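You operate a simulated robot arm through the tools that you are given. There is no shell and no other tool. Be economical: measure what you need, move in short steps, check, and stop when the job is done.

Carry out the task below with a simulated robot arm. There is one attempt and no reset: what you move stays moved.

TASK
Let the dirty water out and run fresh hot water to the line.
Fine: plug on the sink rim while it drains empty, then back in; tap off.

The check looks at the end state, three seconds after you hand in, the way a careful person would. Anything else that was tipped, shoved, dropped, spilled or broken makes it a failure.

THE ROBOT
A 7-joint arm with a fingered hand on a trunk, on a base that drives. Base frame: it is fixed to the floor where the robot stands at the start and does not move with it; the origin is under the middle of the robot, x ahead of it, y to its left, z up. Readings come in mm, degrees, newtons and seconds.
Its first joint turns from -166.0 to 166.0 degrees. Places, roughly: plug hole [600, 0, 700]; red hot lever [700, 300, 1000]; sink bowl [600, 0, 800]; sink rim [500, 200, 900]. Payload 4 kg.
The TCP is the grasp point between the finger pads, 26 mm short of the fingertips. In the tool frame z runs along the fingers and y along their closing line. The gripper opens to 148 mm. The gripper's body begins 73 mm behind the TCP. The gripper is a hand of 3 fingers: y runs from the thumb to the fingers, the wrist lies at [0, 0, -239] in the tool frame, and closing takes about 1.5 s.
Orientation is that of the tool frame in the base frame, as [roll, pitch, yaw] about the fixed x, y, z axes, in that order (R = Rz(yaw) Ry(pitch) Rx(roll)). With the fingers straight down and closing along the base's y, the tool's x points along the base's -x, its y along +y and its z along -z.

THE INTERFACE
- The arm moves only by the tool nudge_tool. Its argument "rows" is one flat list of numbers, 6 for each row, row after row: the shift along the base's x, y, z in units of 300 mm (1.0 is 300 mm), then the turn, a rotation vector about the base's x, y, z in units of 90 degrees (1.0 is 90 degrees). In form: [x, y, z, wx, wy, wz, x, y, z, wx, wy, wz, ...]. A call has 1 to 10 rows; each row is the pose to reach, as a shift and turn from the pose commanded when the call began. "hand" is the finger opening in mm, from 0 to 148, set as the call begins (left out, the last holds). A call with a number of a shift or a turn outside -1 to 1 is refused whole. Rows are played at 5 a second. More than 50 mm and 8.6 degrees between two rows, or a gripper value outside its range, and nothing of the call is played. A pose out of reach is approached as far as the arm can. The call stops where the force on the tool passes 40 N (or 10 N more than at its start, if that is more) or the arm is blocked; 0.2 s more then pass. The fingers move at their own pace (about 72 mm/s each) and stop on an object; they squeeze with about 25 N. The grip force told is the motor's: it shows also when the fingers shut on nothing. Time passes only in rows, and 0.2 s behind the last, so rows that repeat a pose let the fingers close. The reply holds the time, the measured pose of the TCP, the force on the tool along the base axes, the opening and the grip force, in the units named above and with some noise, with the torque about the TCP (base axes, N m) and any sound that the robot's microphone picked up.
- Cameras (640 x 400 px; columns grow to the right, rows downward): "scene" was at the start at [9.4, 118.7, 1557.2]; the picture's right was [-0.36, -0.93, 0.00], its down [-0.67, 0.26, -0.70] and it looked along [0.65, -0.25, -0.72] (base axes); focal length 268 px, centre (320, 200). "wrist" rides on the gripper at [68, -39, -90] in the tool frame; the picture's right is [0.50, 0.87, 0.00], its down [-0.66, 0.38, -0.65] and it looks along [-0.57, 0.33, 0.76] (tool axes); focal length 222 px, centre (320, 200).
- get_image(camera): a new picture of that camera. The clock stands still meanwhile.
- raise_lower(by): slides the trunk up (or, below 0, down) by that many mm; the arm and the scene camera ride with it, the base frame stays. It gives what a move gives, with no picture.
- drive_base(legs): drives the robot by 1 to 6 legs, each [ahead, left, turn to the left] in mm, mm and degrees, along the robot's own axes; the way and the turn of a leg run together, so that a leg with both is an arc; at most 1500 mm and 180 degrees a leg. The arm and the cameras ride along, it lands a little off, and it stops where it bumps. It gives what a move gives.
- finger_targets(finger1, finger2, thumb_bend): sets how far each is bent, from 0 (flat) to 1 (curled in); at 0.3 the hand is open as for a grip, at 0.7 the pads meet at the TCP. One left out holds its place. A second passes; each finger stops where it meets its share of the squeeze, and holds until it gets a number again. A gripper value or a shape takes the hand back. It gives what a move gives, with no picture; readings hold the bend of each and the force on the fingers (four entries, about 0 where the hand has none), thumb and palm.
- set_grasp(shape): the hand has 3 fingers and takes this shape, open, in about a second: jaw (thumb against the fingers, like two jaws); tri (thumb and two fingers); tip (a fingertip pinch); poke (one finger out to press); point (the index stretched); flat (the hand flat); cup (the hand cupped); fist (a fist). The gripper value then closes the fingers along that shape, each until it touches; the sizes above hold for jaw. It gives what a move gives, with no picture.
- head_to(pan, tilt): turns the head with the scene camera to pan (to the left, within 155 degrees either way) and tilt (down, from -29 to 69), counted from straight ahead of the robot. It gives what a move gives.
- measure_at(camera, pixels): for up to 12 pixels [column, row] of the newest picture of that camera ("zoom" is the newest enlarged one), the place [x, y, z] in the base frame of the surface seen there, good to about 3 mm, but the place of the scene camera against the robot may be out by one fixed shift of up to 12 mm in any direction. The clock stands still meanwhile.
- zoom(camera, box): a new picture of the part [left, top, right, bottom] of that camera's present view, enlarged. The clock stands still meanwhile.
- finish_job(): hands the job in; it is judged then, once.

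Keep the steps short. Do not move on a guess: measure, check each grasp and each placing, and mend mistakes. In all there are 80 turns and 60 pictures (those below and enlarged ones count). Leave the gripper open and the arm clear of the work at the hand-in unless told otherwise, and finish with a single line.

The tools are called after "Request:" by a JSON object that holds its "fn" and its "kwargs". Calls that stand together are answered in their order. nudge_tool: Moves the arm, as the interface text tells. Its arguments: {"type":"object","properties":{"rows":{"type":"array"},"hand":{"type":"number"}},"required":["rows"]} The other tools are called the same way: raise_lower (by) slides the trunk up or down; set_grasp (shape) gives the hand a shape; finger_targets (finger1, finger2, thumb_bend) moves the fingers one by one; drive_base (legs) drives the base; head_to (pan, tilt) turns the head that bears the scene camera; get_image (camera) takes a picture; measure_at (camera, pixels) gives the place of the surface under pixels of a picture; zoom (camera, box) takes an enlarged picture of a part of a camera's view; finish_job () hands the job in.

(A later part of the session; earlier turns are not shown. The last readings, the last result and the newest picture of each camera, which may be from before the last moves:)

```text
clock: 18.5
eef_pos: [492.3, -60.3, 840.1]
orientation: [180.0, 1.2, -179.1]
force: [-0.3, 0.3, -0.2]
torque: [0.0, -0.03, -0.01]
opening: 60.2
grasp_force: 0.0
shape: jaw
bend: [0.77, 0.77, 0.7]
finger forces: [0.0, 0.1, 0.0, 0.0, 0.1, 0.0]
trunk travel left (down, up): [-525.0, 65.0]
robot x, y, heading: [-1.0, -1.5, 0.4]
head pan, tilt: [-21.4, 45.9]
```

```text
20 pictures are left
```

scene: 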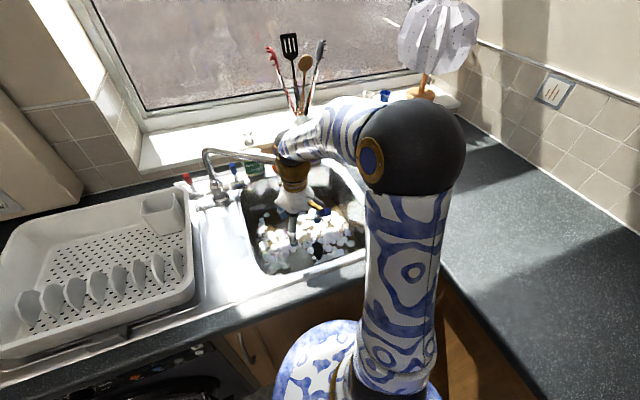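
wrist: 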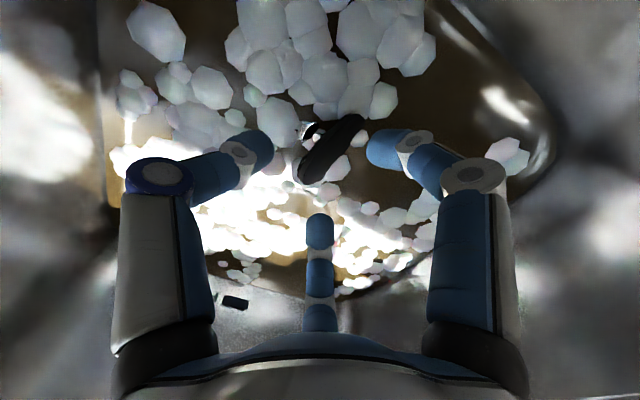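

The plug's edge is centred between thumb and fingers at (330,150). I measure its edge precisely.

Request:
{"fn": "measure_at", "kwargs": {"camera": "wrist", "pixels": [[330, 142], [335, 150], [320, 155], [345, 130], [310, 170], [322, 165], [345, 145], [308, 130], [312, 150]]}}

```text
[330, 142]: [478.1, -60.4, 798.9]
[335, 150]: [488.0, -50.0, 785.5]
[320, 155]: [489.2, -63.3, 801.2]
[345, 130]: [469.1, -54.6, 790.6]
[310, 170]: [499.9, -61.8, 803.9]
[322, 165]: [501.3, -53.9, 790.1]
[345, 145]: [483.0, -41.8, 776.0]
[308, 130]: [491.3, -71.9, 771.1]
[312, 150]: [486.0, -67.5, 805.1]
```

The edge top is at about (489,−66,805). I lower 30 mm and close.

Request:
{"fn": "nudge_tool", "kwargs": {"rows": [-0.005, 0, -0.05, 0, 0, 0, -0.005, 0, -0.1, 0, 0, 0], "hand": 60}}

Request:
{"fn": "nudge_tool", "kwargs": {"rows": [0, 0, 0, 0, 0, 0, 0, 0, 0, 0, 0, 0, 0, 0, 0, 0, 0, 0, 0, 0, 0, 0, 0, 0, 0, 0, 0, 0, 0, 0, 0, 0, 0, 0, 0, 0, 0, 0, 0, 0, 0, 0], "hand": 0}}

Request:
{"fn": "get_image", "kwargs": {"camera": "wrist"}}

```text
clock: 19.1
eef_pos: [489.0, -61.0, 809.2]
orientation: [-179.9, 1.1, -179.1]
force: [-0.4, 0.9, 0.2]
torque: [0.0, 0.04, -0.01]
opening: 60.1
grasp_force: 0.0
shape: jaw
bend: [0.77, 0.77, 0.7]
finger forces: [0.0, 0.0, 0.1, 0.0, 0.0, 0.1]
trunk travel left (down, up): [-525.0, 65.0]
robot x, y, heading: [-1.4, 1.3, 0.2]
head pan, tilt: [-21.4, 45.9]
```

```text
clock: 20.7
eef_pos: [489.0, -59.6, 812.2]
orientation: [180.0, 1.2, -179.0]
force: [-0.1, 0.1, 15.3]
torque: [0.24, 0.08, 0.0]
opening: 12.3
grasp_force: 25.0
shape: jaw
bend: [0.77, 0.77, 0.71]
finger forces: [25.0, 26.2, 0.1, 0.0, 23.8, 0.1]
trunk travel left (down, up): [-525.0, 65.0]
robot x, y, heading: [0.3, 2.7, 0.5]
head pan, tilt: [-21.4, 45.9]
```

```text
19 pictures are left
```

wrist: 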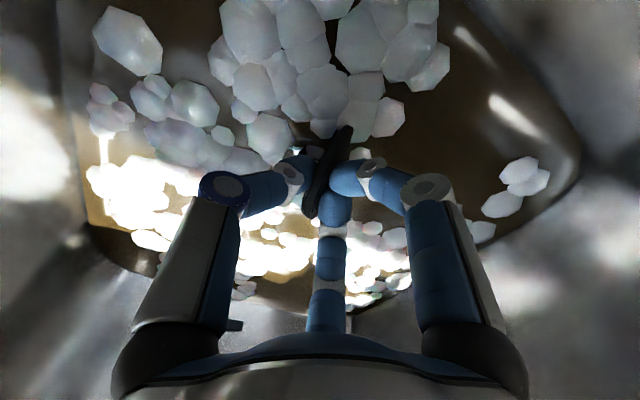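

Firm pinch: 12 mm thickness, 25 N per finger, disc vertical. I lift straight up, drawing slightly back from the spout.

Request:
{"fn": "nudge_tool", "kwargs": {"rows": [0, 0.02, 0.05, 0, 0, 0, 0, 0.03, 0.15, 0, 0, 0, -0.02, 0.03, 0.27, 0, 0, 0, -0.05, 0.03, 0.39, 0, 0, 0, -0.08, 0.03, 0.52, 0, 0, 0, -0.1, 0.03, 0.65, 0, 0, 0, -0.1, 0.03, 0.7, 0, 0, 0]}}

Request:
{"fn": "get_image", "kwargs": {"camera": "wrist"}}

```text
clock: 22.3
eef_pos: [459.7, -54.5, 1020.5]
orientation: [-179.9, 1.1, -179.1]
force: [0.6, 0.3, -0.2]
torque: [-0.02, -0.01, -0.01]
opening: 11.3
grasp_force: 24.9
shape: jaw
bend: [0.76, 0.76, 0.72]
finger forces: [0.0, 0.0, 0.1, 0.0, 23.8, 0.0]
trunk travel left (down, up): [-525.0, 65.0]
robot x, y, heading: [0.1, 0.9, 0.3]
head pan, tilt: [-21.4, 45.9]
```

```text
18 pictures are left
```

wrist: 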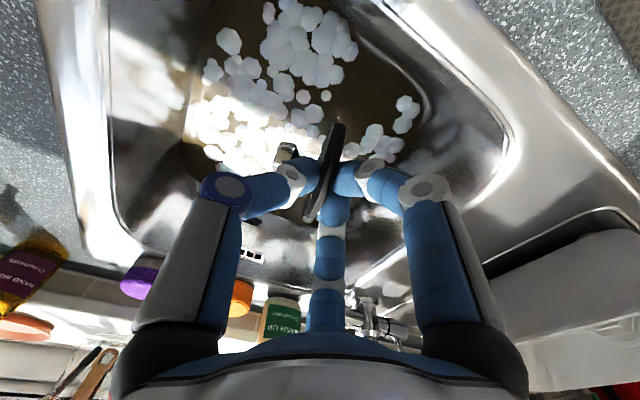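

The plug is held by its edge with the knob toward the thumb. I turn the hand gently to the left (yaw) while still above the bowl.

Request:
{"fn": "nudge_tool", "kwargs": {"rows": [0, 0.03, 0, 0, 0, 0.07, 0, 0.07, 0, 0, 0, 0.14, 0, 0.11, 0, 0, 0, 0.21, 0, 0.15, 0, 0, 0, 0.28, 0, 0.19, 0, 0, 0, 0.35, 0, 0.22, 0, 0, 0, 0.42, 0, 0.25, 0, 0, 0, 0.49, 0, 0.27, 0, 0, 0, 0.56, 0, 0.29, 0, 0, 0, 0.63, 0, 0.3, 0, 0, 0, 0.7]}}

Request:
{"fn": "get_image", "kwargs": {"camera": "wrist"}}

```text
clock: 24.5
eef_pos: [459.4, 38.3, 1019.2]
orientation: [-180.0, 1.0, -115.9]
force: [-0.8, -0.2, -1.1]
torque: [0.04, 0.04, 0.0]
opening: 10.9
grasp_force: 24.8
shape: jaw
bend: [0.76, 0.76, 0.72]
finger forces: [0.0, 0.0, 0.1, 0.0, 24.0, 0.1]
trunk travel left (down, up): [-525.0, 65.0]
robot x, y, heading: [1.0, 1.7, 0.1]
head pan, tilt: [-21.4, 45.9]
```

```text
17 pictures are left
```

wrist: 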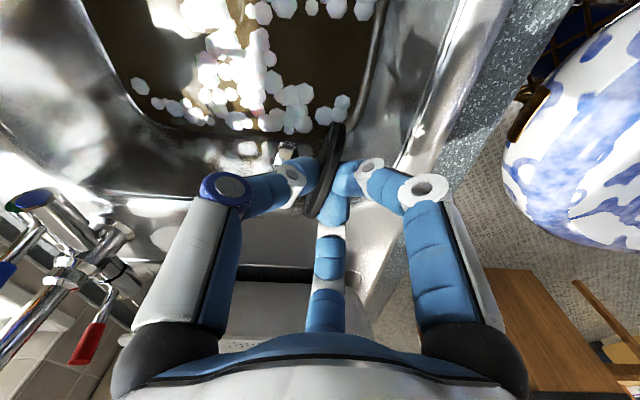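

Holding steady. I finish the yaw and move over the left rim.

Request:
{"fn": "nudge_tool", "kwargs": {"rows": [0, 0.08, 0, 0, 0, 0.05, 0, 0.18, 0, 0, 0, 0.11, 0, 0.28, 0, 0, 0, 0.17, 0, 0.38, 0, 0, 0, 0.23, 0, 0.47, 0, 0, 0, 0.28, 0, 0.54, 0, 0, 0, 0.28, 0, 0.57, 0, 0, 0, 0.28]}}

Request:
{"fn": "nudge_tool", "kwargs": {"rows": [0, 0, 0, 0, -0.07, 0, 0, 0, 0, 0, -0.14, 0, 0, 0, 0, 0, -0.21, 0, 0, 0, 0, 0, -0.28, 0, 0, 0, 0, 0, -0.35, 0, 0, 0, 0, 0, -0.42, 0, 0, 0, 0, 0, -0.49, 0, 0, 0, 0, 0, -0.55, 0, 0, 0, 0, 0, -0.55, 0]}}

Request:
{"fn": "get_image", "kwargs": {"camera": "wrist"}}

Request:
{"fn": "zoom", "kwargs": {"camera": "scene", "box": [130, 130, 370, 290]}}

```text
clock: 26.1
eef_pos: [459.6, 210.8, 1020.1]
orientation: [179.9, 1.1, -90.9]
force: [0.3, 0.9, -0.6]
torque: [0.01, -0.03, 0.04]
opening: 10.9
grasp_force: 24.8
shape: jaw
bend: [0.76, 0.76, 0.71]
finger forces: [0.0, 0.0, 0.0, 0.0, 23.7, 0.1]
trunk travel left (down, up): [-525.0, 65.0]
robot x, y, heading: [1.2, -2.6, 0.4]
head pan, tilt: [-21.4, 45.9]
```

```text
clock: 28.1
eef_pos: [461.2, 208.9, 1019.6]
orientation: [-130.5, 1.3, -89.7]
force: [0.6, 0.1, -0.9]
torque: [0.04, 0.02, -0.02]
opening: 11.0
grasp_force: 24.8
shape: jaw
bend: [0.76, 0.76, 0.71]
finger forces: [0.0, 0.0, 0.0, 0.0, 23.4, 0.0]
trunk travel left (down, up): [-525.0, 65.0]
robot x, y, heading: [-1.6, 0.7, 0.2]
head pan, tilt: [-21.4, 45.9]
```

```text
16 pictures are left
```

wrist: 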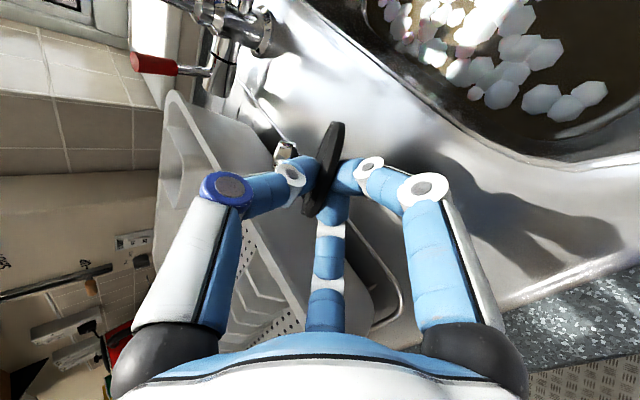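

```text
2.50 times, centred on (250, 210) of scene
```

zoom: 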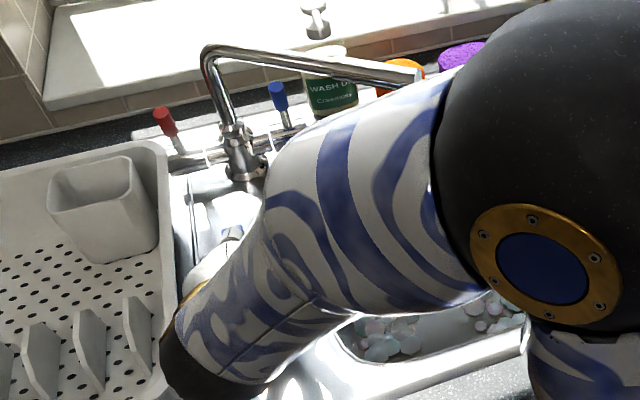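

The plug is tilted knob-up over the left rim. I lower until its lower edge is near the rim.

Request:
{"fn": "nudge_tool", "kwargs": {"rows": [0, 0.01, -0.05, 0, 0, 0, 0, 0.02, -0.1, 0, 0, 0, 0, 0.02, -0.15, 0, 0, 0, 0, 0.02, -0.17, 0, 0, 0]}}

Request:
{"fn": "nudge_tool", "kwargs": {"rows": [0, 0, -0.01, 0, 0, 0, 0, 0, -0.02, 0, 0, 0, 0, 0, -0.03, 0, 0, 0]}}

Request:
{"fn": "get_image", "kwargs": {"camera": "wrist"}}

```text
clock: 29.1
eef_pos: [461.0, 215.2, 968.5]
orientation: [-130.4, 1.4, -89.7]
force: [0.2, -0.4, -0.4]
torque: [-0.03, 0.04, 0.01]
opening: 10.9
grasp_force: 24.3
shape: jaw
bend: [0.76, 0.76, 0.71]
finger forces: [0.1, 0.0, 0.0, 0.0, 23.6, 0.0]
trunk travel left (down, up): [-525.0, 65.0]
robot x, y, heading: [1.1, -1.6, 0.3]
head pan, tilt: [-21.4, 45.9]
```

```text
clock: 29.9
eef_pos: [459.1, 214.3, 960.4]
orientation: [-130.3, 1.5, -89.7]
force: [-11.7, -4.0, 16.9]
torque: [0.0, -0.23, -0.04]
opening: 11.2
grasp_force: 25.3
shape: jaw
bend: [0.77, 0.76, 0.71]
finger forces: [26.4, 26.9, 0.0, 0.0, 31.9, 0.0]
trunk travel left (down, up): [-525.0, 65.0]
robot x, y, heading: [-0.9, 1.0, 0.5]
head pan, tilt: [-21.4, 45.9]
```

```text
14 pictures are left
```

wrist: 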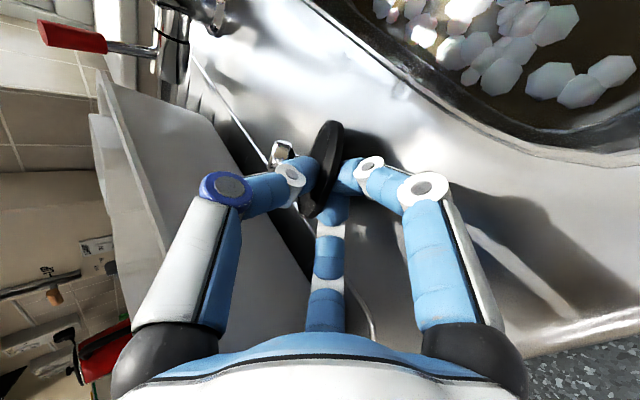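

Contact at 17 N: the lower edge stands on the rim. I check the nearby groove and bowl edge positions before letting go.

Request:
{"fn": "measure_at", "kwargs": {"camera": "wrist", "pixels": [[235, 120], [262, 155], [330, 130], [315, 200], [335, 195], [360, 140], [420, 120], [282, 152]]}}

```text
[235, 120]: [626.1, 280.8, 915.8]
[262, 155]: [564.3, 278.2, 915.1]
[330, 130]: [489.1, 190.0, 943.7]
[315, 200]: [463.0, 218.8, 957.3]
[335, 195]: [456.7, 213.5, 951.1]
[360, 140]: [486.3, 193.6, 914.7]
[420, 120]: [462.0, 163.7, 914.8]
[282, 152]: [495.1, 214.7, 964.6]
```

The groove is at y≈279 and the bowl edge is below y≈163, so the plug sits on flat steel. I open the fingers to let it lie down.

Request:
{"fn": "nudge_tool", "kwargs": {"rows": [0, 0, 0.005, 0, 0, 0, 0, 0, 0.005, 0, 0, 0, 0, 0, 0.005, 0, 0, 0, 0, 0, 0.005, 0, 0, 0, 0, 0, 0.005, 0, 0, 0], "hand": 60}}

Request:
{"fn": "get_image", "kwargs": {"camera": "wrist"}}

```text
clock: 31.1
eef_pos: [461.0, 215.7, 960.4]
orientation: [-130.6, 1.4, -89.8]
force: [0.0, 0.1, 0.1]
torque: [0.0, 0.01, 0.03]
opening: 60.0
grasp_force: 0.0
shape: jaw
bend: [0.77, 0.77, 0.7]
finger forces: [0.0, 0.2, 0.0, 0.0, 0.0, 0.1]
trunk travel left (down, up): [-525.0, 65.0]
robot x, y, heading: [-1.7, -0.0, 0.1]
head pan, tilt: [-21.4, 45.9]
```

```text
13 pictures are left
```

wrist: 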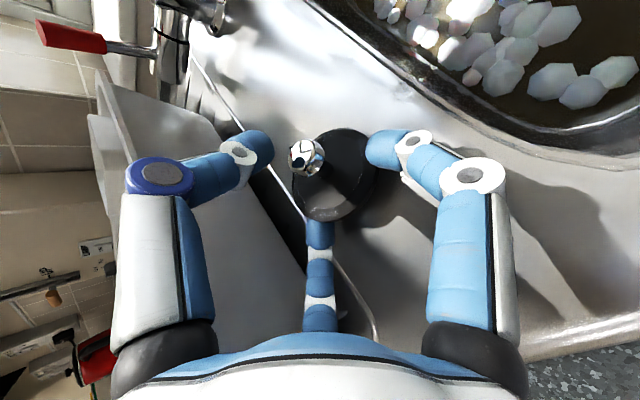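

The plug now lies flat, knob up, on the rim. I measure it and withdraw along the tool axis.

Request:
{"fn": "measure_at", "kwargs": {"camera": "wrist", "pixels": [[300, 156], [310, 150], [318, 160], [345, 140], [370, 170], [325, 218], [335, 190], [400, 60]]}}

Request:
{"fn": "nudge_tool", "kwargs": {"rows": [-0.05, 0, 0.04, 0, 0, 0, -0.15, 0, 0.13, 0, 0, 0, -0.2, 0, 0.26, 0, 0, 0, -0.2, 0, 0.36, 0, 0, 0]}}

Request:
{"fn": "get_image", "kwargs": {"camera": "wrist"}}

```text
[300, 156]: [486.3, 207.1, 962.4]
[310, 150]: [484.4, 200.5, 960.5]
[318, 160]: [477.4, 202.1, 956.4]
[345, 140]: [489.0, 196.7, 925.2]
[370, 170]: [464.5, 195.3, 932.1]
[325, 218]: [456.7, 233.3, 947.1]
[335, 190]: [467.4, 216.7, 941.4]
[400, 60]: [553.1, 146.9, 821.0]
```

```text
clock: 32.1
eef_pos: [401.9, 215.4, 1071.8]
orientation: [-130.4, 1.5, -89.8]
force: [-0.4, -0.4, -0.3]
torque: [0.0, -0.02, -0.02]
opening: 59.8
grasp_force: 0.1
shape: jaw
bend: [0.77, 0.77, 0.7]
finger forces: [0.1, 0.0, 0.0, 0.0, 0.0, 0.1]
trunk travel left (down, up): [-525.0, 65.0]
robot x, y, heading: [2.1, 2.1, 0.3]
head pan, tilt: [-21.4, 45.9]
```

```text
12 pictures are left
```

wrist: 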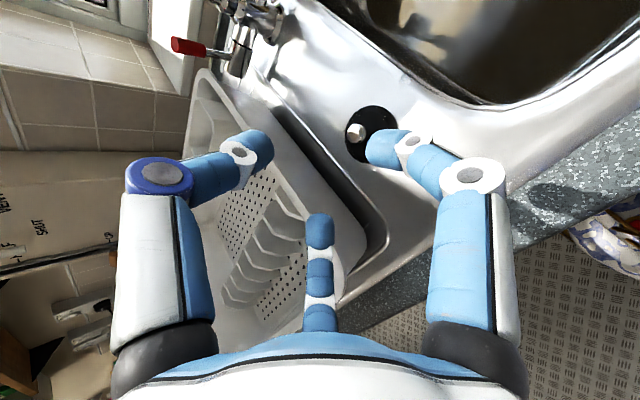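

The plug sits safely on the rim. I measure the knob and disc for the later grasp.

Request:
{"fn": "measure_at", "kwargs": {"camera": "wrist", "pixels": [[355, 131], [353, 128], [358, 136], [372, 112], [385, 112], [352, 150], [362, 158], [372, 130], [340, 130], [480, 50], [430, 20]]}}

Request:
{"fn": "zoom", "kwargs": {"camera": "wrist", "box": [330, 90, 410, 150]}}

```text
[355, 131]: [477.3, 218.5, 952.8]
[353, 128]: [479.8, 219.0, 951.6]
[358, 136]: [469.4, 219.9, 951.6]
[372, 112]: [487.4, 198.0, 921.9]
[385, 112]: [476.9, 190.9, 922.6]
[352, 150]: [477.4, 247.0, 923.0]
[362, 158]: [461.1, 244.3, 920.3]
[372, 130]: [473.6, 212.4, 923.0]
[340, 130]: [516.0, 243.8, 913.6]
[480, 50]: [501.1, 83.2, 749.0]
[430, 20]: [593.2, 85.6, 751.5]
```

```text
6.67 times, centred on (370, 120) of wrist
```

zoom: 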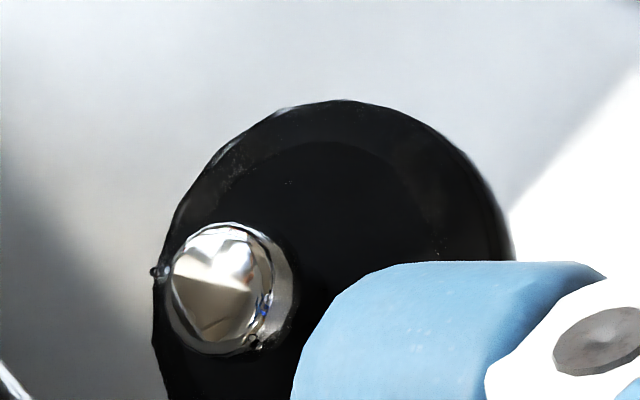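

The bowl floor reads z≈750, so it has drained. The plug knob is at (477,219), top z≈952, disc top z≈923. I reduce the tilt to about 27° (which clears the spout later) and go to a pre-grasp above the knob.

Request:
{"fn": "nudge_tool", "kwargs": {"rows": [0.03, 0, 0, 0, 0.08, 0, 0.06, 0, 0, 0, 0.16, 0, 0.1, 0.01, -0.08, 0, 0.25, 0, 0.133, 0.012, -0.18, 0, 0.25, 0, 0.133, 0.012, -0.2, 0, 0.25, 0], "hand": 44}}

Request:
{"fn": "get_image", "kwargs": {"camera": "wrist"}}

```text
clock: 33.3
eef_pos: [441.5, 219.7, 1009.8]
orientation: [-153.1, 1.4, -90.4]
force: [0.0, -0.5, 0.5]
torque: [0.07, 0.02, 0.06]
opening: 44.0
grasp_force: 0.1
shape: jaw
bend: [0.77, 0.77, 0.7]
finger forces: [0.0, 0.8, 0.1, 0.0, 0.0, 0.0]
trunk travel left (down, up): [-525.0, 65.0]
robot x, y, heading: [-2.7, -5.3, 0.4]
head pan, tilt: [-21.4, 45.9]
```

```text
10 pictures are left
```

wrist: 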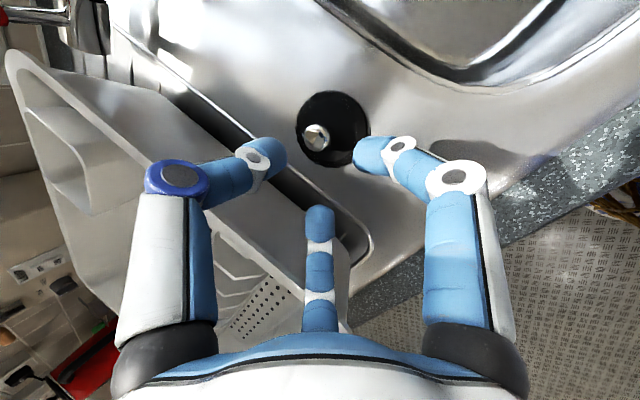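

Request:
{"fn": "measure_at", "kwargs": {"camera": "wrist", "pixels": [[316, 137], [310, 135], [322, 140], [316, 130], [316, 145], [340, 150]]}}

```text
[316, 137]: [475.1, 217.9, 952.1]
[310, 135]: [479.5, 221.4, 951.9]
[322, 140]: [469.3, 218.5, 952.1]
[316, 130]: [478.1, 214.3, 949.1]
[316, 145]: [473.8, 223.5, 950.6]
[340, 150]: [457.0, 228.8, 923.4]
```

The knob centre is (475,219). I go down onto it and close.

Request:
{"fn": "nudge_tool", "kwargs": {"rows": [0.03, 0, -0.06, 0, 0, 0, 0.06, -0.003, -0.12, 0, 0, 0, 0.085, -0.003, -0.17, 0, 0, 0]}}

Request:
{"fn": "nudge_tool", "kwargs": {"rows": [0, 0, 0, 0, 0, 0, 0, 0, 0, 0, 0, 0, 0, 0, 0, 0, 0, 0, 0, 0, 0, 0, 0, 0, 0, 0, 0, 0, 0, 0, 0, 0, 0, 0, 0, 0], "hand": 0}}

Request:
{"fn": "zoom", "kwargs": {"camera": "wrist", "box": [210, 100, 430, 260]}}

```text
clock: 34.1
eef_pos: [466.3, 217.3, 959.4]
orientation: [-153.0, 1.4, -90.3]
force: [0.0, 0.3, 0.1]
torque: [-0.03, 0.03, 0.0]
opening: 44.2
grasp_force: 0.1
shape: jaw
bend: [0.77, 0.77, 0.7]
finger forces: [0.0, 0.0, 0.0, 0.1, 0.1, 0.0]
trunk travel left (down, up): [-525.0, 65.0]
robot x, y, heading: [-1.6, -2.5, 0.4]
head pan, tilt: [-21.4, 45.9]
```

```text
clock: 35.5
eef_pos: [466.1, 218.7, 959.6]
orientation: [-153.0, 1.4, -90.4]
force: [-0.8, 0.7, 0.8]
torque: [0.04, 0.15, 0.01]
opening: 20.1
grasp_force: 24.7
shape: jaw
bend: [0.73, 0.74, 0.7]
finger forces: [21.4, 23.7, 0.1, 0.0, 19.6, 0.0]
trunk travel left (down, up): [-525.0, 65.0]
robot x, y, heading: [3.7, 1.0, 0.2]
head pan, tilt: [-21.4, 45.9]
```

```text
2.50 times, centred on (320, 180) of wrist
```

zoom: 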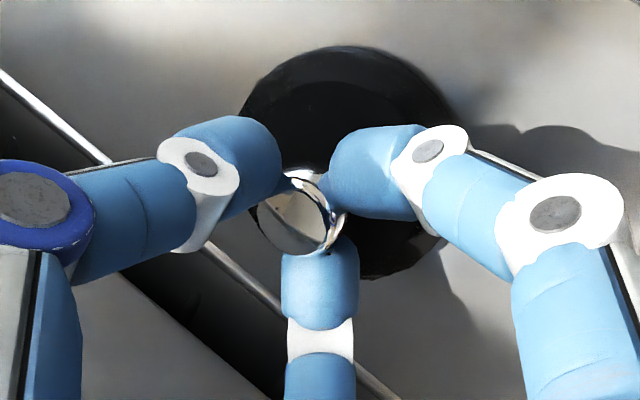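

A good grip on the 20 mm knob with all three fingers. I lift and carry it at x≈466 back over the bowl.

Request:
{"fn": "nudge_tool", "kwargs": {"rows": [0, 0, 0.06, 0, 0, 0, 0, -0.02, 0.16, 0, 0, 0, 0, -0.1, 0.22, 0, 0, 0, 0, -0.22, 0.22, 0, 0, 0, 0, -0.34, 0.22, 0, 0, 0, 0, -0.46, 0.22, 0, 0, 0, 0, -0.58, 0.22, 0, 0, 0, 0, -0.7, 0.22, 0, 0, 0, 0, -0.8, 0.22, 0, 0, 0, 0, -0.863, 0.22, 0, 0, 0]}}

Request:
{"fn": "get_image", "kwargs": {"camera": "wrist"}}

```text
clock: 37.7
eef_pos: [467.8, -43.3, 1024.4]
orientation: [-153.1, 1.4, -90.2]
force: [1.3, -0.6, -1.5]
torque: [-0.02, 0.05, 0.01]
opening: 19.6
grasp_force: 24.9
shape: jaw
bend: [0.73, 0.74, 0.69]
finger forces: [21.3, 21.6, 0.0, 0.1, 19.2, 0.0]
out of reach, approached as far as the arm can: row 8, 9
trunk travel left (down, up): [-525.0, 65.0]
robot x, y, heading: [2.0, -1.3, 0.4]
head pan, tilt: [-21.4, 45.9]
```

```text
8 pictures are left
```

wrist: 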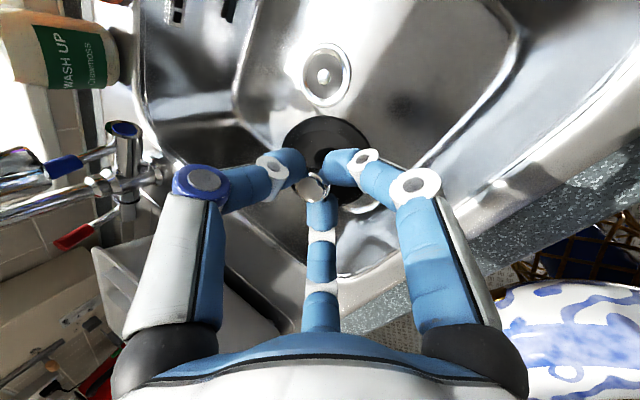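

The sink is empty; the plug hole shows at (327,76). I measure it.

Request:
{"fn": "measure_at", "kwargs": {"camera": "wrist", "pixels": [[303, 76], [351, 76], [327, 50], [327, 104], [326, 76], [312, 76], [340, 76], [326, 93], [326, 60], [400, 80]]}}

Request:
{"fn": "zoom", "kwargs": {"camera": "wrist", "box": [280, 35, 376, 120]}}

```text
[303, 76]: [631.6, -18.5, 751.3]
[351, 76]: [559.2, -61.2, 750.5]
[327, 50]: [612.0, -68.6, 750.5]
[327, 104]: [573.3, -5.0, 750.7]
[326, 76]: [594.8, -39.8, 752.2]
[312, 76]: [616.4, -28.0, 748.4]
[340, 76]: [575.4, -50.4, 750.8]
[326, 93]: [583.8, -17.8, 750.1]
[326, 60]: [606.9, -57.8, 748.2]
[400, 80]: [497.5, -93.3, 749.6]
```

```text
4.71 times, centred on (328, 78) of wrist
```

zoom: 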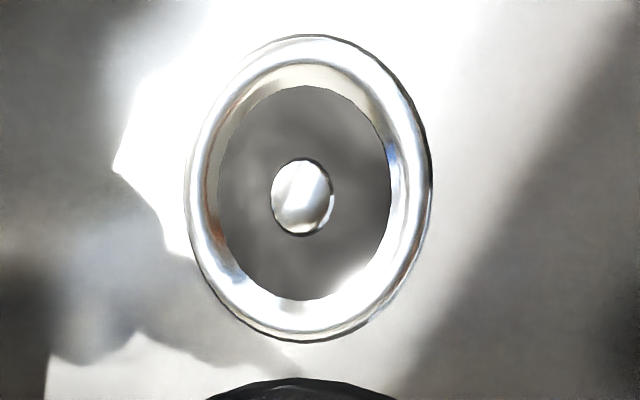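

The hole's centre is (595.2,−38.8). With the plug centre 9 mm ahead of the TCP, I aim the TCP at (586,−39). I go down first, then forward under the spout, to hover about 30 mm above the seat.

Request:
{"fn": "nudge_tool", "kwargs": {"rows": [0, 0.015, -0.12, 0, 0, 0, 0.02, 0.015, -0.26, 0, 0, 0, 0.06, 0.015, -0.4, 0, 0, 0, 0.12, 0.015, -0.5, 0, 0, 0, 0.21, 0.015, -0.56, 0, 0, 0, 0.3, 0.015, -0.62, 0, 0, 0, 0.395, 0.015, -0.66, 0, 0, 0, 0.395, 0.015, -0.66, 0, 0, 0]}}

Request:
{"fn": "zoom", "kwargs": {"camera": "wrist", "box": [210, 60, 430, 220]}}

```text
clock: 39.5
eef_pos: [583.9, -36.0, 826.6]
orientation: [-152.9, 1.4, -90.3]
force: [-0.6, 0.3, -0.1]
torque: [0.0, -0.03, -0.01]
opening: 19.6
grasp_force: 24.5
shape: jaw
bend: [0.73, 0.74, 0.69]
finger forces: [20.7, 21.7, 0.1, 0.0, 19.4, 0.0]
trunk travel left (down, up): [-525.0, 65.0]
robot x, y, heading: [0.8, 1.0, 0.3]
head pan, tilt: [-21.4, 45.9]
```

```text
2.50 times, centred on (320, 140) of wrist
```

zoom: 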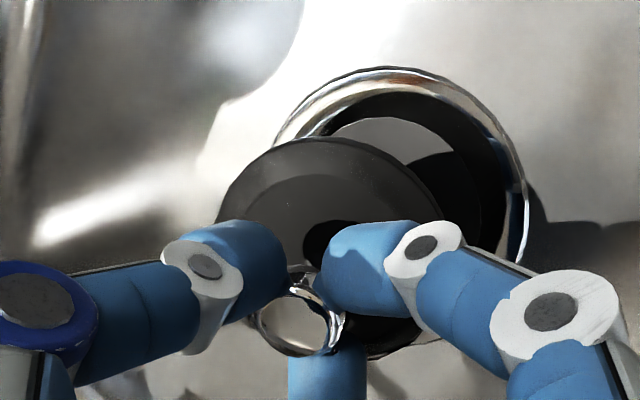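

I measure disc edge and ring edge points to check the alignment.

Request:
{"fn": "measure_at", "kwargs": {"camera": "zoom", "pixels": [[224, 200], [260, 155], [320, 142], [380, 155], [425, 185], [440, 212], [420, 335], [290, 300], [330, 85], [400, 70], [490, 120], [522, 200]]}}

```text
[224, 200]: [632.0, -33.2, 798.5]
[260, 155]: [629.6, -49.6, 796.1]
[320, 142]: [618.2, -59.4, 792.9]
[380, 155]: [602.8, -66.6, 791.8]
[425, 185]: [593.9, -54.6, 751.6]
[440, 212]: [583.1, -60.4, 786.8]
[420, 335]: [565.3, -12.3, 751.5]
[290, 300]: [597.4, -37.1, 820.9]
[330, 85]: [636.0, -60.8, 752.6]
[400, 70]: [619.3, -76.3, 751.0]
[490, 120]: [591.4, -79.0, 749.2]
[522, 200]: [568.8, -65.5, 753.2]
```

The disc hangs tilted about 13° in the grip, with its centre at (599.5,−34.5). I take out part of the tilt (6°), correct the position, and lower until contact.

Request:
{"fn": "nudge_tool", "kwargs": {"rows": [-0.002, -0.014, 0, 0, 0.033, 0, -0.002, -0.014, -0.04, 0, 0.067, 0, -0.002, -0.014, -0.08, 0, 0.067, 0, -0.002, -0.014, -0.095, 0, 0.067, 0, -0.002, -0.014, -0.105, 0, 0.067, 0, -0.002, -0.014, -0.115, 0, 0.067, 0]}}

Request:
{"fn": "zoom", "kwargs": {"camera": "wrist", "box": [210, 60, 430, 220]}}

```text
clock: 40.9
eef_pos: [584.3, -41.5, 793.6]
orientation: [-159.0, 1.3, -90.6]
force: [2.6, -1.7, 7.3]
torque: [0.08, -0.02, -0.02]
opening: 20.4
grasp_force: 25.1
shape: jaw
bend: [0.73, 0.75, 0.69]
finger forces: [21.1, 24.1, 0.0, 0.0, 24.5, 0.0]
trunk travel left (down, up): [-525.0, 65.0]
robot x, y, heading: [-0.9, -2.7, 0.4]
head pan, tilt: [-21.4, 45.9]
```

```text
2.50 times, centred on (320, 140) of wrist
```

zoom: 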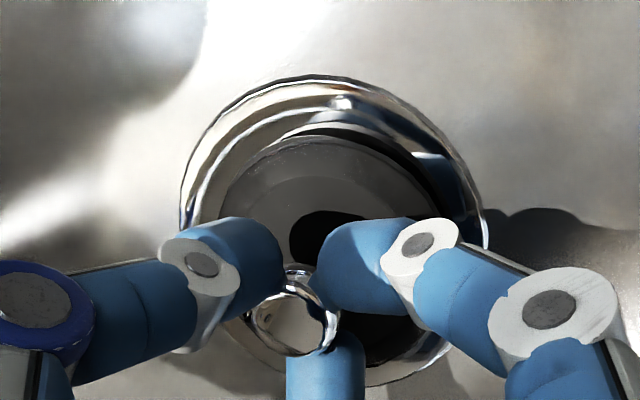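

Light contact (7 N). I measure alignment again.

Request:
{"fn": "measure_at", "kwargs": {"camera": "zoom", "pixels": [[225, 195], [250, 160], [300, 138], [350, 142], [400, 165], [430, 200], [290, 285], [310, 310], [185, 200], [260, 92], [345, 80], [440, 130], [485, 220]]}}

```text
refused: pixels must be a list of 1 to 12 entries
```

Request:
{"fn": "measure_at", "kwargs": {"camera": "zoom", "pixels": [[227, 195], [253, 162], [300, 142], [350, 147], [398, 170], [428, 203], [290, 330], [183, 200], [260, 92], [345, 80], [440, 130], [485, 220]]}}

```text
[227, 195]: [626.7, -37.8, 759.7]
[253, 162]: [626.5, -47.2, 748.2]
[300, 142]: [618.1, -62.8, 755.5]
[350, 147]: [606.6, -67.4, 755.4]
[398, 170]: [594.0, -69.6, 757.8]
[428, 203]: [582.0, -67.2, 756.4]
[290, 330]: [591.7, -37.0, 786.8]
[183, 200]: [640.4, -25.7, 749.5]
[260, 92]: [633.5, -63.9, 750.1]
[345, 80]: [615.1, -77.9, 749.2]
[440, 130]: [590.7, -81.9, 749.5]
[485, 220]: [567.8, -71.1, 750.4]
```

The disc is centred at (594.5,−37.5), level, top z≈756, which is down in its seat. I press 4 mm, then open and back off along the tool axis.

Request:
{"fn": "nudge_tool", "kwargs": {"rows": [0, 0, -0.008, 0, 0, 0, 0, 0, -0.015, 0, 0, 0]}}

Request:
{"fn": "nudge_tool", "kwargs": {"rows": [0, 0, 0.012, 0, 0, 0, 0, 0, 0.012, 0, 0, 0, 0, 0, 0.012, 0, 0, 0, 0, 0, 0.012, 0, 0, 0], "hand": 60}}

Request:
{"fn": "nudge_tool", "kwargs": {"rows": [-0.05, 0, 0.13, 0, 0, 0, -0.13, 0, 0.23, 0, 0, 0, -0.25, 0, 0.32, 0, 0, 0, -0.33, 0, 0.43, 0, 0, 0, -0.38, 0, 0.57, 0, 0, 0, -0.4, 0, 0.72, 0, 0, 0]}}

Request:
{"fn": "get_image", "kwargs": {"camera": "wrist"}}

```text
clock: 41.5
eef_pos: [584.7, -40.2, 788.3]
orientation: [-159.0, 1.4, -90.5]
force: [3.1, -2.1, 18.2]
torque: [0.08, -0.2, -0.04]
opening: 21.3
grasp_force: 25.1
shape: jaw
bend: [0.74, 0.76, 0.69]
finger forces: [22.4, 23.8, 0.1, 0.0, 25.5, 0.0]
trunk travel left (down, up): [-525.0, 65.0]
robot x, y, heading: [-4.1, -2.9, 0.2]
head pan, tilt: [-21.4, 45.9]
```

```text
clock: 42.5
eef_pos: [583.0, -41.2, 791.0]
orientation: [-159.1, 1.4, -90.4]
force: [0.8, -0.1, -0.3]
torque: [-0.01, 0.0, 0.03]
opening: 59.5
grasp_force: 0.1
shape: jaw
bend: [0.77, 0.77, 0.7]
finger forces: [0.0, 0.1, 0.0, 0.0, 0.0, 0.0]
trunk travel left (down, up): [-525.0, 65.0]
robot x, y, heading: [2.8, 0.1, 0.2]
head pan, tilt: [-21.4, 45.9]
```

```text
clock: 43.9
eef_pos: [465.1, -40.9, 1006.3]
orientation: [-159.1, 1.4, -90.4]
force: [-0.3, 0.5, -0.5]
torque: [-0.01, -0.03, 0.0]
opening: 59.4
grasp_force: 0.1
shape: jaw
bend: [0.77, 0.77, 0.7]
finger forces: [0.0, 0.1, 0.0, 0.0, 0.0, 0.1]
trunk travel left (down, up): [-525.0, 65.0]
robot x, y, heading: [1.7, -0.5, 0.4]
head pan, tilt: [-21.4, 45.9]
```

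```text
4 pictures are left
```

wrist: 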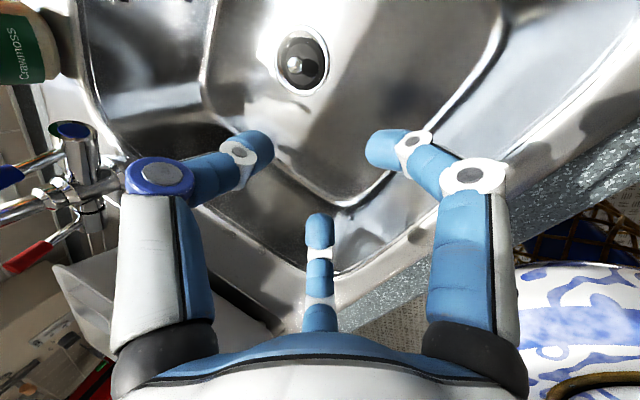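

The plug is seated in the hole. I verify its level with measurements from this picture.

Request:
{"fn": "measure_at", "kwargs": {"camera": "wrist", "pixels": [[295, 64], [285, 55], [318, 60], [305, 82], [305, 42], [278, 62], [327, 62], [30, 258], [15, 265], [45, 248], [60, 235], [80, 222]]}}

```text
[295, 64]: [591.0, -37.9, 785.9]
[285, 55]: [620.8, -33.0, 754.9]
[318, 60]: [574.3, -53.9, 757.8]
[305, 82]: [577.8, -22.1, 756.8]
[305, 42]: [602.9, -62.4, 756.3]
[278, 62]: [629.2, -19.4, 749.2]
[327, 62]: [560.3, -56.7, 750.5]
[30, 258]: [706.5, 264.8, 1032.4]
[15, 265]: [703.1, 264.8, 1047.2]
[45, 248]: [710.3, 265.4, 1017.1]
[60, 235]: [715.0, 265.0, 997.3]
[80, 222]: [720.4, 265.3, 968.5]
```

The plug is level in its seat (edges at 755–758). The red lever stands upright from (720,265,968) to (702,265,1050). I raise the hand and go over to the left, above the tap's height.

Request:
{"fn": "nudge_tool", "kwargs": {"rows": [-0.05, 0, 0.15, 0, 0, 0, -0.05, 0.01, 0.3, 0, 0, 0, -0.05, 0.07, 0.44, 0, 0, 0, -0.05, 0.18, 0.54, 0, 0, 0, -0.05, 0.32, 0.6, 0, 0, 0, -0.05, 0.47, 0.613, 0, 0, 0, -0.05, 0.62, 0.613, 0, 0, 0, -0.05, 0.77, 0.613, 0, 0, 0, -0.02, 0.91, 0.613, 0, 0, 0, 0.08, 1.0, 0.613, 0, 0, 0], "hand": 70}}

Request:
{"fn": "nudge_tool", "kwargs": {"rows": [0.12, 0.015, 0, 0, 0, 0, 0.25, 0.02, 0, 0, 0, 0, 0.38, 0.02, 0, 0, 0, 0, 0.5, 0.02, 0, 0, 0, 0, 0.6, 0.02, 0, 0, 0, 0, 0.67, 0.02, 0, 0, 0, 0]}}

```text
clock: 46.1
eef_pos: [487.5, 259.8, 1186.8]
orientation: [-159.1, 1.5, -90.6]
force: [0.7, 0.5, -0.3]
torque: [0.02, 0.02, 0.0]
opening: 69.5
grasp_force: 0.0
shape: jaw
bend: [0.38, 0.38, 0.7]
finger forces: [0.1, 0.0, 0.0, 0.0, 0.0, 0.2]
trunk travel left (down, up): [-525.0, 65.0]
robot x, y, heading: [0.2, 2.6, 0.3]
head pan, tilt: [-21.4, 45.9]
```

```text
clock: 47.5
eef_pos: [670.2, 260.1, 1181.4]
orientation: [-159.1, 1.3, -90.4]
force: [-0.9, 0.2, 0.0]
torque: [0.01, -0.01, 0.01]
opening: 69.8
grasp_force: 0.0
shape: jaw
bend: [0.38, 0.38, 0.7]
finger forces: [0.1, 0.0, 0.0, 0.1, 0.0, 0.1]
out of reach, approached as far as the arm can: row 5, 6
trunk travel left (down, up): [-525.0, 65.0]
robot x, y, heading: [1.0, 3.0, 0.4]
head pan, tilt: [-21.4, 45.9]
```

The arm runs out of reach at x≈670. I may step the base left along the counter; I first check how far the box at the left wall is, from the scene picture.

Request:
{"fn": "measure_at", "kwargs": {"camera": "scene", "pixels": [[75, 195], [60, 150], [30, 100], [10, 200], [184, 174], [150, 205], [120, 105], [250, 340], [220, 320]]}}

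```text
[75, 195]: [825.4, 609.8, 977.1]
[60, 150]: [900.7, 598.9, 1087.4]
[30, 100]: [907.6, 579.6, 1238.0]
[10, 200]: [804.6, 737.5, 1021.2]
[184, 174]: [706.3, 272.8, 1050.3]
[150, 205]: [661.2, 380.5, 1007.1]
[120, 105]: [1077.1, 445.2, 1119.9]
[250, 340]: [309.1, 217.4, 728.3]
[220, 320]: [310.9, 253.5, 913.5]
```

The box is far (y>580, x>800). I drive 180 mm to the left and bring the hand back over the lever line.

Request:
{"fn": "drive_base", "kwargs": {"legs": [[0, 180, 0]]}}

Request:
{"fn": "nudge_tool", "kwargs": {"rows": [0, -0.12, 0, 0, 0, 0, 0, -0.25, 0, 0, 0, 0, 0, -0.38, 0, 0, 0, 0, 0, -0.5, 0, 0, 0, 0, 0, -0.57, 0, 0, 0, 0]}}

```text
clock: 49.1
eef_pos: [669.5, 442.8, 1182.8]
orientation: [-159.0, 1.3, -90.6]
force: [0.3, -0.1, -0.2]
torque: [0.03, -0.04, 0.02]
opening: 69.3
grasp_force: 0.1
shape: jaw
bend: [0.38, 0.38, 0.7]
finger forces: [0.0, 0.0, 0.0, 0.0, 0.0, 0.0]
trunk travel left (down, up): [-525.0, 65.0]
robot x, y, heading: [1.9, 180.4, 0.0]
head pan, tilt: [-21.4, 45.9]
```

```text
clock: 50.3
eef_pos: [669.4, 270.7, 1182.7]
orientation: [-159.1, 1.4, -90.4]
force: [-0.6, 0.3, -0.5]
torque: [0.0, 0.01, 0.02]
opening: 69.5
grasp_force: 0.1
shape: jaw
bend: [0.38, 0.38, 0.7]
finger forces: [0.1, 0.1, 0.0, 0.0, 0.1, 0.0]
trunk travel left (down, up): [-525.0, 65.0]
robot x, y, heading: [-1.4, 183.0, 0.3]
head pan, tilt: [-21.4, 45.9]
```

Now I come down along the tool's tilt so that the lever ends up between thumb (behind) and fingers (front).

Request:
{"fn": "nudge_tool", "kwargs": {"rows": [-0.04, -0.015, -0.03, 0, 0, 0, 0, -0.015, -0.15, 0, 0, 0, 0.04, -0.015, -0.28, 0, 0, 0, 0.08, -0.015, -0.38, 0, 0, 0, 0.11, -0.015, -0.46, 0, 0, 0]}}

Request:
{"fn": "get_image", "kwargs": {"camera": "wrist"}}

Request:
{"fn": "measure_at", "kwargs": {"camera": "wrist", "pixels": [[320, 160], [320, 170], [320, 180], [320, 150], [310, 160], [330, 160], [320, 140], [300, 150], [340, 150]]}}

```text
clock: 51.5
eef_pos: [700.2, 268.8, 1048.6]
orientation: [-158.7, 1.5, -90.5]
force: [-5.9, 1.6, 16.7]
torque: [0.7, 0.27, 0.25]
opening: 70.0
grasp_force: 0.1
shape: jaw
bend: [0.38, 0.79, 0.7]
finger forces: [0.0, 18.4, 0.0, 0.1, 0.1, 0.0]
trunk travel left (down, up): [-525.0, 65.0]
robot x, y, heading: [-4.1, 188.4, 0.1]
head pan, tilt: [-21.4, 45.9]
```

```text
3 pictures are left
```

wrist: 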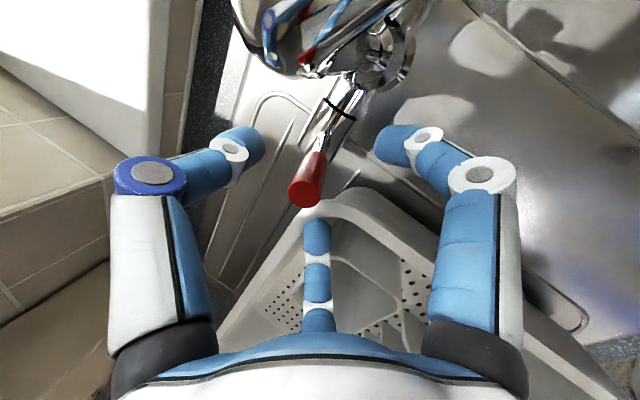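

```text
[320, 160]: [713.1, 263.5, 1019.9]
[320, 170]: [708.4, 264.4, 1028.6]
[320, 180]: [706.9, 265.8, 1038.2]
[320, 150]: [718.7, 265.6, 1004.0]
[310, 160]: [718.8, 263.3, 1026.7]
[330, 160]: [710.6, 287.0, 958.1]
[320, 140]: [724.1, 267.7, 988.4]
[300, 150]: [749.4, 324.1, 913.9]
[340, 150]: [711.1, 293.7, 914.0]
```

The lever sits between thumb and fingers, but finger2 presses on the dish rack's corner (18 N). I lift off straight away.

Request:
{"fn": "nudge_tool", "kwargs": {"rows": [0, 0, 0.03, 0, 0, 0, 0, -0.01, 0.07, 0, 0, 0]}}

```text
clock: 52.1
eef_pos: [703.5, 263.3, 1064.6]
orientation: [-159.1, 1.3, -90.5]
force: [0.5, -0.2, 0.6]
torque: [0.03, -0.01, 0.02]
opening: 69.8
grasp_force: 0.0
shape: jaw
bend: [0.38, 0.37, 0.7]
finger forces: [0.0, 0.0, 0.0, 0.1, 0.0, 0.0]
trunk travel left (down, up): [-525.0, 65.0]
robot x, y, heading: [1.2, 185.6, 0.2]
head pan, tilt: [-21.4, 45.9]
```

Free again. I narrow the hand, lower by about 10 mm and close on the lever's red grip.

Request:
{"fn": "nudge_tool", "kwargs": {"rows": [0, 0.003, 0, 0, 0, 0, 0, 0.005, 0, 0, 0, 0, 0, 0.005, -0.02, 0, 0, 0, 0, 0.005, -0.035, 0, 0, 0], "hand": 40}}

Request:
{"fn": "nudge_tool", "kwargs": {"rows": [0, 0, 0, 0, 0, 0, 0, 0, 0, 0, 0, 0, 0, 0, 0, 0, 0, 0, 0, 0, 0, 0, 0, 0], "hand": 0}}

```text
clock: 53.1
eef_pos: [702.7, 264.6, 1054.9]
orientation: [-159.2, 1.4, -90.6]
force: [-0.2, -0.3, 0.1]
torque: [0.01, 0.0, -0.03]
opening: 40.3
grasp_force: 0.1
shape: jaw
bend: [0.76, 0.76, 0.7]
finger forces: [0.0, 0.0, 0.1, 0.1, 0.0, 0.1]
trunk travel left (down, up): [-525.0, 65.0]
robot x, y, heading: [-1.4, 181.1, 0.2]
head pan, tilt: [-21.4, 45.9]
```

```text
clock: 54.1
eef_pos: [703.1, 265.0, 1055.3]
orientation: [-159.1, 1.3, -90.6]
force: [-0.5, -2.9, -4.7]
torque: [-0.01, 0.04, -0.01]
opening: 10.8
grasp_force: 24.9
shape: jaw
bend: [0.7, 0.74, 0.7]
finger forces: [20.9, 21.5, 0.0, 0.0, 19.9, 0.1]
trunk travel left (down, up): [-525.0, 65.0]
robot x, y, heading: [-0.8, 184.3, 0.1]
head pan, tilt: [-21.4, 45.9]
```

The lever is gripped. I pull it gently forward (−x) and watch force and sound.

Request:
{"fn": "nudge_tool", "kwargs": {"rows": [-0.025, 0, -0.007, 0, 0, 0, -0.05, 0, -0.015, 0, 0, 0, -0.075, 0, -0.025, 0, 0, 0]}}

```text
clock: 54.9
eef_pos: [681.9, 263.5, 1047.2]
orientation: [-158.9, 1.4, -90.5]
force: [14.0, -4.7, -0.2]
torque: [-0.06, -0.46, -0.14]
opening: 11.3
grasp_force: 24.8
shape: jaw
bend: [0.7, 0.74, 0.69]
finger forces: [17.6, 39.3, 0.0, 0.1, 29.8, 0.0]
trunk travel left (down, up): [-525.0, 65.0]
robot x, y, heading: [0.4, 183.3, 0.2]
head pan, tilt: [-21.4, 45.9]
```

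14 N of resistance and no sound yet. I continue another 15 mm to see whether it turns (steady force) or is at a stop (rising force).

Request:
{"fn": "nudge_tool", "kwargs": {"rows": [-0.025, 0, -0.012, 0, 0, 0, -0.05, 0, -0.026, 0, 0, 0]}}

```text
clock: 55.5
eef_pos: [668.5, 263.8, 1043.0]
orientation: [-158.6, 1.4, -90.6]
force: [32.4, -4.6, 22.4]
torque: [0.09, -0.95, -0.3]
opening: 12.1
grasp_force: 24.6
shape: jaw
bend: [0.7, 0.74, 0.7]
finger forces: [14.4, 89.6, 0.1, 0.0, 40.1, 0.0]
trunk travel left (down, up): [-525.0, 65.0]
robot x, y, heading: [3.3, 181.9, 0.1]
head pan, tilt: [-21.4, 45.9]
```

Force rises (finger2 90 N): it's jamming, maybe on the rack. I go back to where the grip began.

Request:
{"fn": "nudge_tool", "kwargs": {"rows": [0.02, 0, 0.02, 0, 0, 0, 0.06, 0, 0.033, 0, 0, 0, 0.1, 0, 0.042, 0, 0, 0, 0.115, 0, 0.042, 0, 0, 0]}}

```text
clock: 56.5
eef_pos: [697.8, 263.5, 1054.2]
orientation: [-159.0, 1.4, -90.7]
force: [-4.8, -8.4, 10.0]
torque: [-0.02, 0.18, -0.07]
opening: 10.7
grasp_force: 25.6
shape: jaw
bend: [0.71, 0.75, 0.7]
finger forces: [28.3, 25.0, 0.0, 0.1, 23.5, 0.0]
trunk travel left (down, up): [-525.0, 65.0]
robot x, y, heading: [1.9, 183.7, 0.4]
head pan, tilt: [-21.4, 45.9]
```

Near zero force at the starting spot, so the lever probably turns but my grip must rotate with it. I follow the lever's arc about its pivot (≈(722, 265, 962)), turning the tool along with it by 24°.

Request:
{"fn": "nudge_tool", "kwargs": {"rows": [-0.021, 0.003, -0.006, 0, -0.044, 0, -0.042, 0.005, -0.014, 0, -0.089, 0, -0.062, 0.005, -0.023, 0, -0.133, 0, -0.081, 0.005, -0.034, 0, -0.178, 0]}}

```text
clock: 57.5
eef_pos: [674.6, 263.1, 1044.3]
orientation: [-143.0, 1.6, -90.1]
force: [-1.6, -12.5, 11.0]
torque: [0.08, 0.07, -0.25]
opening: 10.9
grasp_force: 24.8
shape: jaw
bend: [0.71, 0.75, 0.7]
finger forces: [24.3, 41.9, 0.1, 0.1, 29.8, 0.0]
trunk travel left (down, up): [-525.0, 65.0]
robot x, y, heading: [-2.9, 186.2, 0.3]
head pan, tilt: [-21.4, 45.9]
```

x-force is low now, so the lever followed. I use a picture to look at the tap and bowl for flowing water.

Request:
{"fn": "zoom", "kwargs": {"camera": "scene", "box": [225, 130, 417, 250]}}

```text
3.33 times, centred on (321, 190) of scene
```

zoom: 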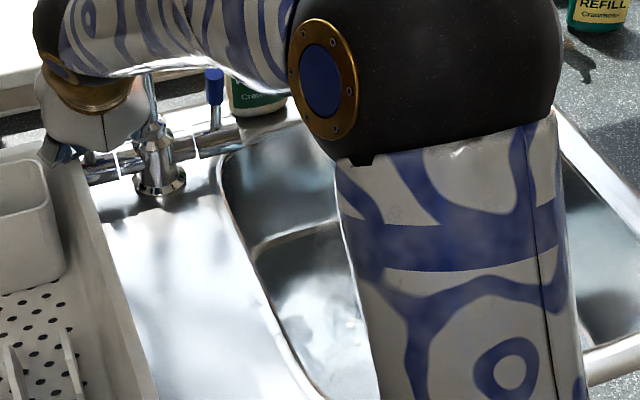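

The arm hides the spout, but part of the bowl is visible. I measure the surface there.

Request:
{"fn": "measure_at", "kwargs": {"camera": "zoom", "pixels": [[330, 320], [310, 280], [350, 350], [320, 300], [300, 250], [340, 240], [300, 220], [290, 240], [70, 160], [80, 250], [85, 340], [590, 300]]}}

```text
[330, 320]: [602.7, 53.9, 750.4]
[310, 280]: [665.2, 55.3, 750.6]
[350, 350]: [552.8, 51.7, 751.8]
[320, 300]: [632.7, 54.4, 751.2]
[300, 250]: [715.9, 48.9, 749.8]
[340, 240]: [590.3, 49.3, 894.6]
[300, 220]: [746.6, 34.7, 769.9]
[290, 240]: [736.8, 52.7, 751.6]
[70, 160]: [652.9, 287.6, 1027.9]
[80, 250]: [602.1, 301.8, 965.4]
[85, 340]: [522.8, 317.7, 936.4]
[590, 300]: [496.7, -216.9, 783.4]
```

No clear water yet (floor reads 750). I turn the lever another 10° along its arc, watching the side force.

Request:
{"fn": "nudge_tool", "kwargs": {"rows": [-0.018, -0.005, -0.011, 0, -0.044, 0, -0.036, -0.008, -0.024, 0, -0.089, 0, -0.053, -0.01, -0.039, 0, -0.133, 0]}}

```text
clock: 58.3
eef_pos: [665.6, 263.0, 1035.9]
orientation: [-132.9, 1.7, -90.0]
force: [0.0, -2.2, 23.4]
torque: [0.55, 0.09, 0.22]
opening: 11.0
grasp_force: 24.9
shape: jaw
bend: [0.71, 0.76, 0.7]
finger forces: [18.1, 68.9, 0.0, 0.0, 28.9, 0.1]
out of reach, approached as far as the arm can: row 3
trunk travel left (down, up): [-525.0, 65.0]
robot x, y, heading: [0.4, 187.1, -0.1]
head pan, tilt: [-21.4, 45.9]
stopped in row 3: the force on the tool passed its limit (the readings are from after the stop); the commanded pose is now the measured one
```

Finger2 is pressing something again, so I stop here: the lever is now pulled well forward. I open and back off along the tool axis, then go to a pose over the front of the bowl from which both lever and water are visible.

Request:
{"fn": "nudge_tool", "kwargs": {"rows": [-0.015, 0, 0.015, 0, 0, 0, -0.04, 0, 0.04, 0, 0, 0, -0.13, 0, 0.13, 0, 0, 0, -0.24, 0, 0.23, 0, 0, 0, -0.36, -0.03, 0.3, 0, 0, 0, -0.48, -0.1, 0.33, 0, 0, 0], "hand": 50}}

Request:
{"fn": "nudge_tool", "kwargs": {"rows": [-0.04, -0.14, 0, 0, 0.08, 0, -0.08, -0.29, -0.05, 0, 0.16, 0, -0.12, -0.44, -0.1, 0, 0.24, 0, -0.15, -0.59, -0.15, 0, 0.25, 0, -0.17, -0.74, -0.2, 0, 0.25, 0, -0.18, -0.85, -0.25, 0, 0.25, 0]}}

```text
clock: 59.7
eef_pos: [520.1, 235.2, 1128.6]
orientation: [-133.2, 1.5, -90.0]
force: [-0.5, 0.4, 0.8]
torque: [-0.01, 0.0, 0.04]
opening: 49.6
grasp_force: 0.1
shape: jaw
bend: [0.77, 0.77, 0.7]
finger forces: [0.0, 0.0, 0.0, 0.0, 0.1, 0.0]
trunk travel left (down, up): [-525.0, 65.0]
robot x, y, heading: [-1.6, 187.6, 0.3]
head pan, tilt: [-21.4, 45.9]
```

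```text
clock: 61.1
eef_pos: [466.8, -20.4, 1055.2]
orientation: [-155.8, 1.5, -90.6]
force: [-0.1, 0.7, -0.2]
torque: [-0.01, 0.0, 0.01]
opening: 50.0
grasp_force: 0.0
shape: jaw
bend: [0.77, 0.77, 0.7]
finger forces: [0.0, 0.1, 0.0, 0.1, 0.0, 0.1]
trunk travel left (down, up): [-525.0, 65.0]
robot x, y, heading: [0.7, 181.3, 0.4]
head pan, tilt: [-21.4, 45.9]
```

I take one of the two remaining pictures here to see the lever and any water.

Request:
{"fn": "get_image", "kwargs": {"camera": "wrist"}}

Request:
{"fn": "measure_at", "kwargs": {"camera": "wrist", "pixels": [[327, 60], [327, 120], [380, 100], [270, 60], [250, 110], [290, 90], [350, 140], [400, 60], [200, 60], [60, 240]]}}

```text
1 pictures are left
```

wrist: 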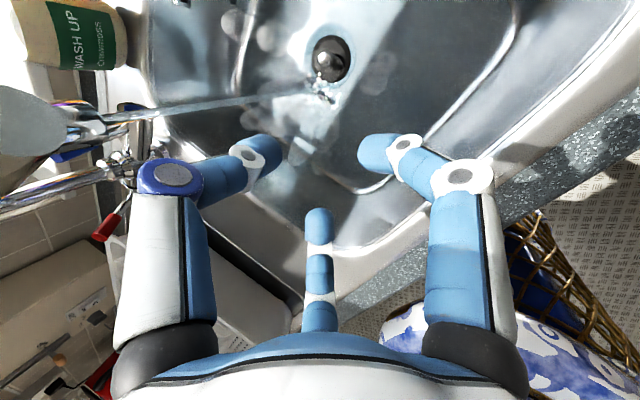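

```text
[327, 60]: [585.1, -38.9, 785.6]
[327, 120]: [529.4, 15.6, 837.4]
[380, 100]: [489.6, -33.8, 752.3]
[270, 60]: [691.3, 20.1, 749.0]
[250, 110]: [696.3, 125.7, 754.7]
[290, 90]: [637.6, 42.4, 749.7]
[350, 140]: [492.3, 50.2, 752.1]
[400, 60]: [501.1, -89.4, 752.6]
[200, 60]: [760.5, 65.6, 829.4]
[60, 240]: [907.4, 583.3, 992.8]
```

Water is running from the spout (with steam) into the bowl. I measure the lever's new place and many floor points to estimate how fast the level rises.

Request:
{"fn": "measure_at", "kwargs": {"camera": "wrist", "pixels": [[98, 235], [106, 226], [116, 214], [126, 200], [420, 80], [440, 60], [400, 100], [380, 60], [420, 40], [370, 110], [280, 100], [400, 30]]}}

```text
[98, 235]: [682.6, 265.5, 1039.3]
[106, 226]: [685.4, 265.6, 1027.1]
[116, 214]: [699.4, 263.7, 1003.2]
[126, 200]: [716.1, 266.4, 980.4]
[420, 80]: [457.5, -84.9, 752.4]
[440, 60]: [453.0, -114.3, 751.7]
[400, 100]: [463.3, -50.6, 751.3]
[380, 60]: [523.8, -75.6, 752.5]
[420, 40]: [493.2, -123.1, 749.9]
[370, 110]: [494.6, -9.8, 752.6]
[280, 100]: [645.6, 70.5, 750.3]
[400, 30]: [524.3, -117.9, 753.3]
```

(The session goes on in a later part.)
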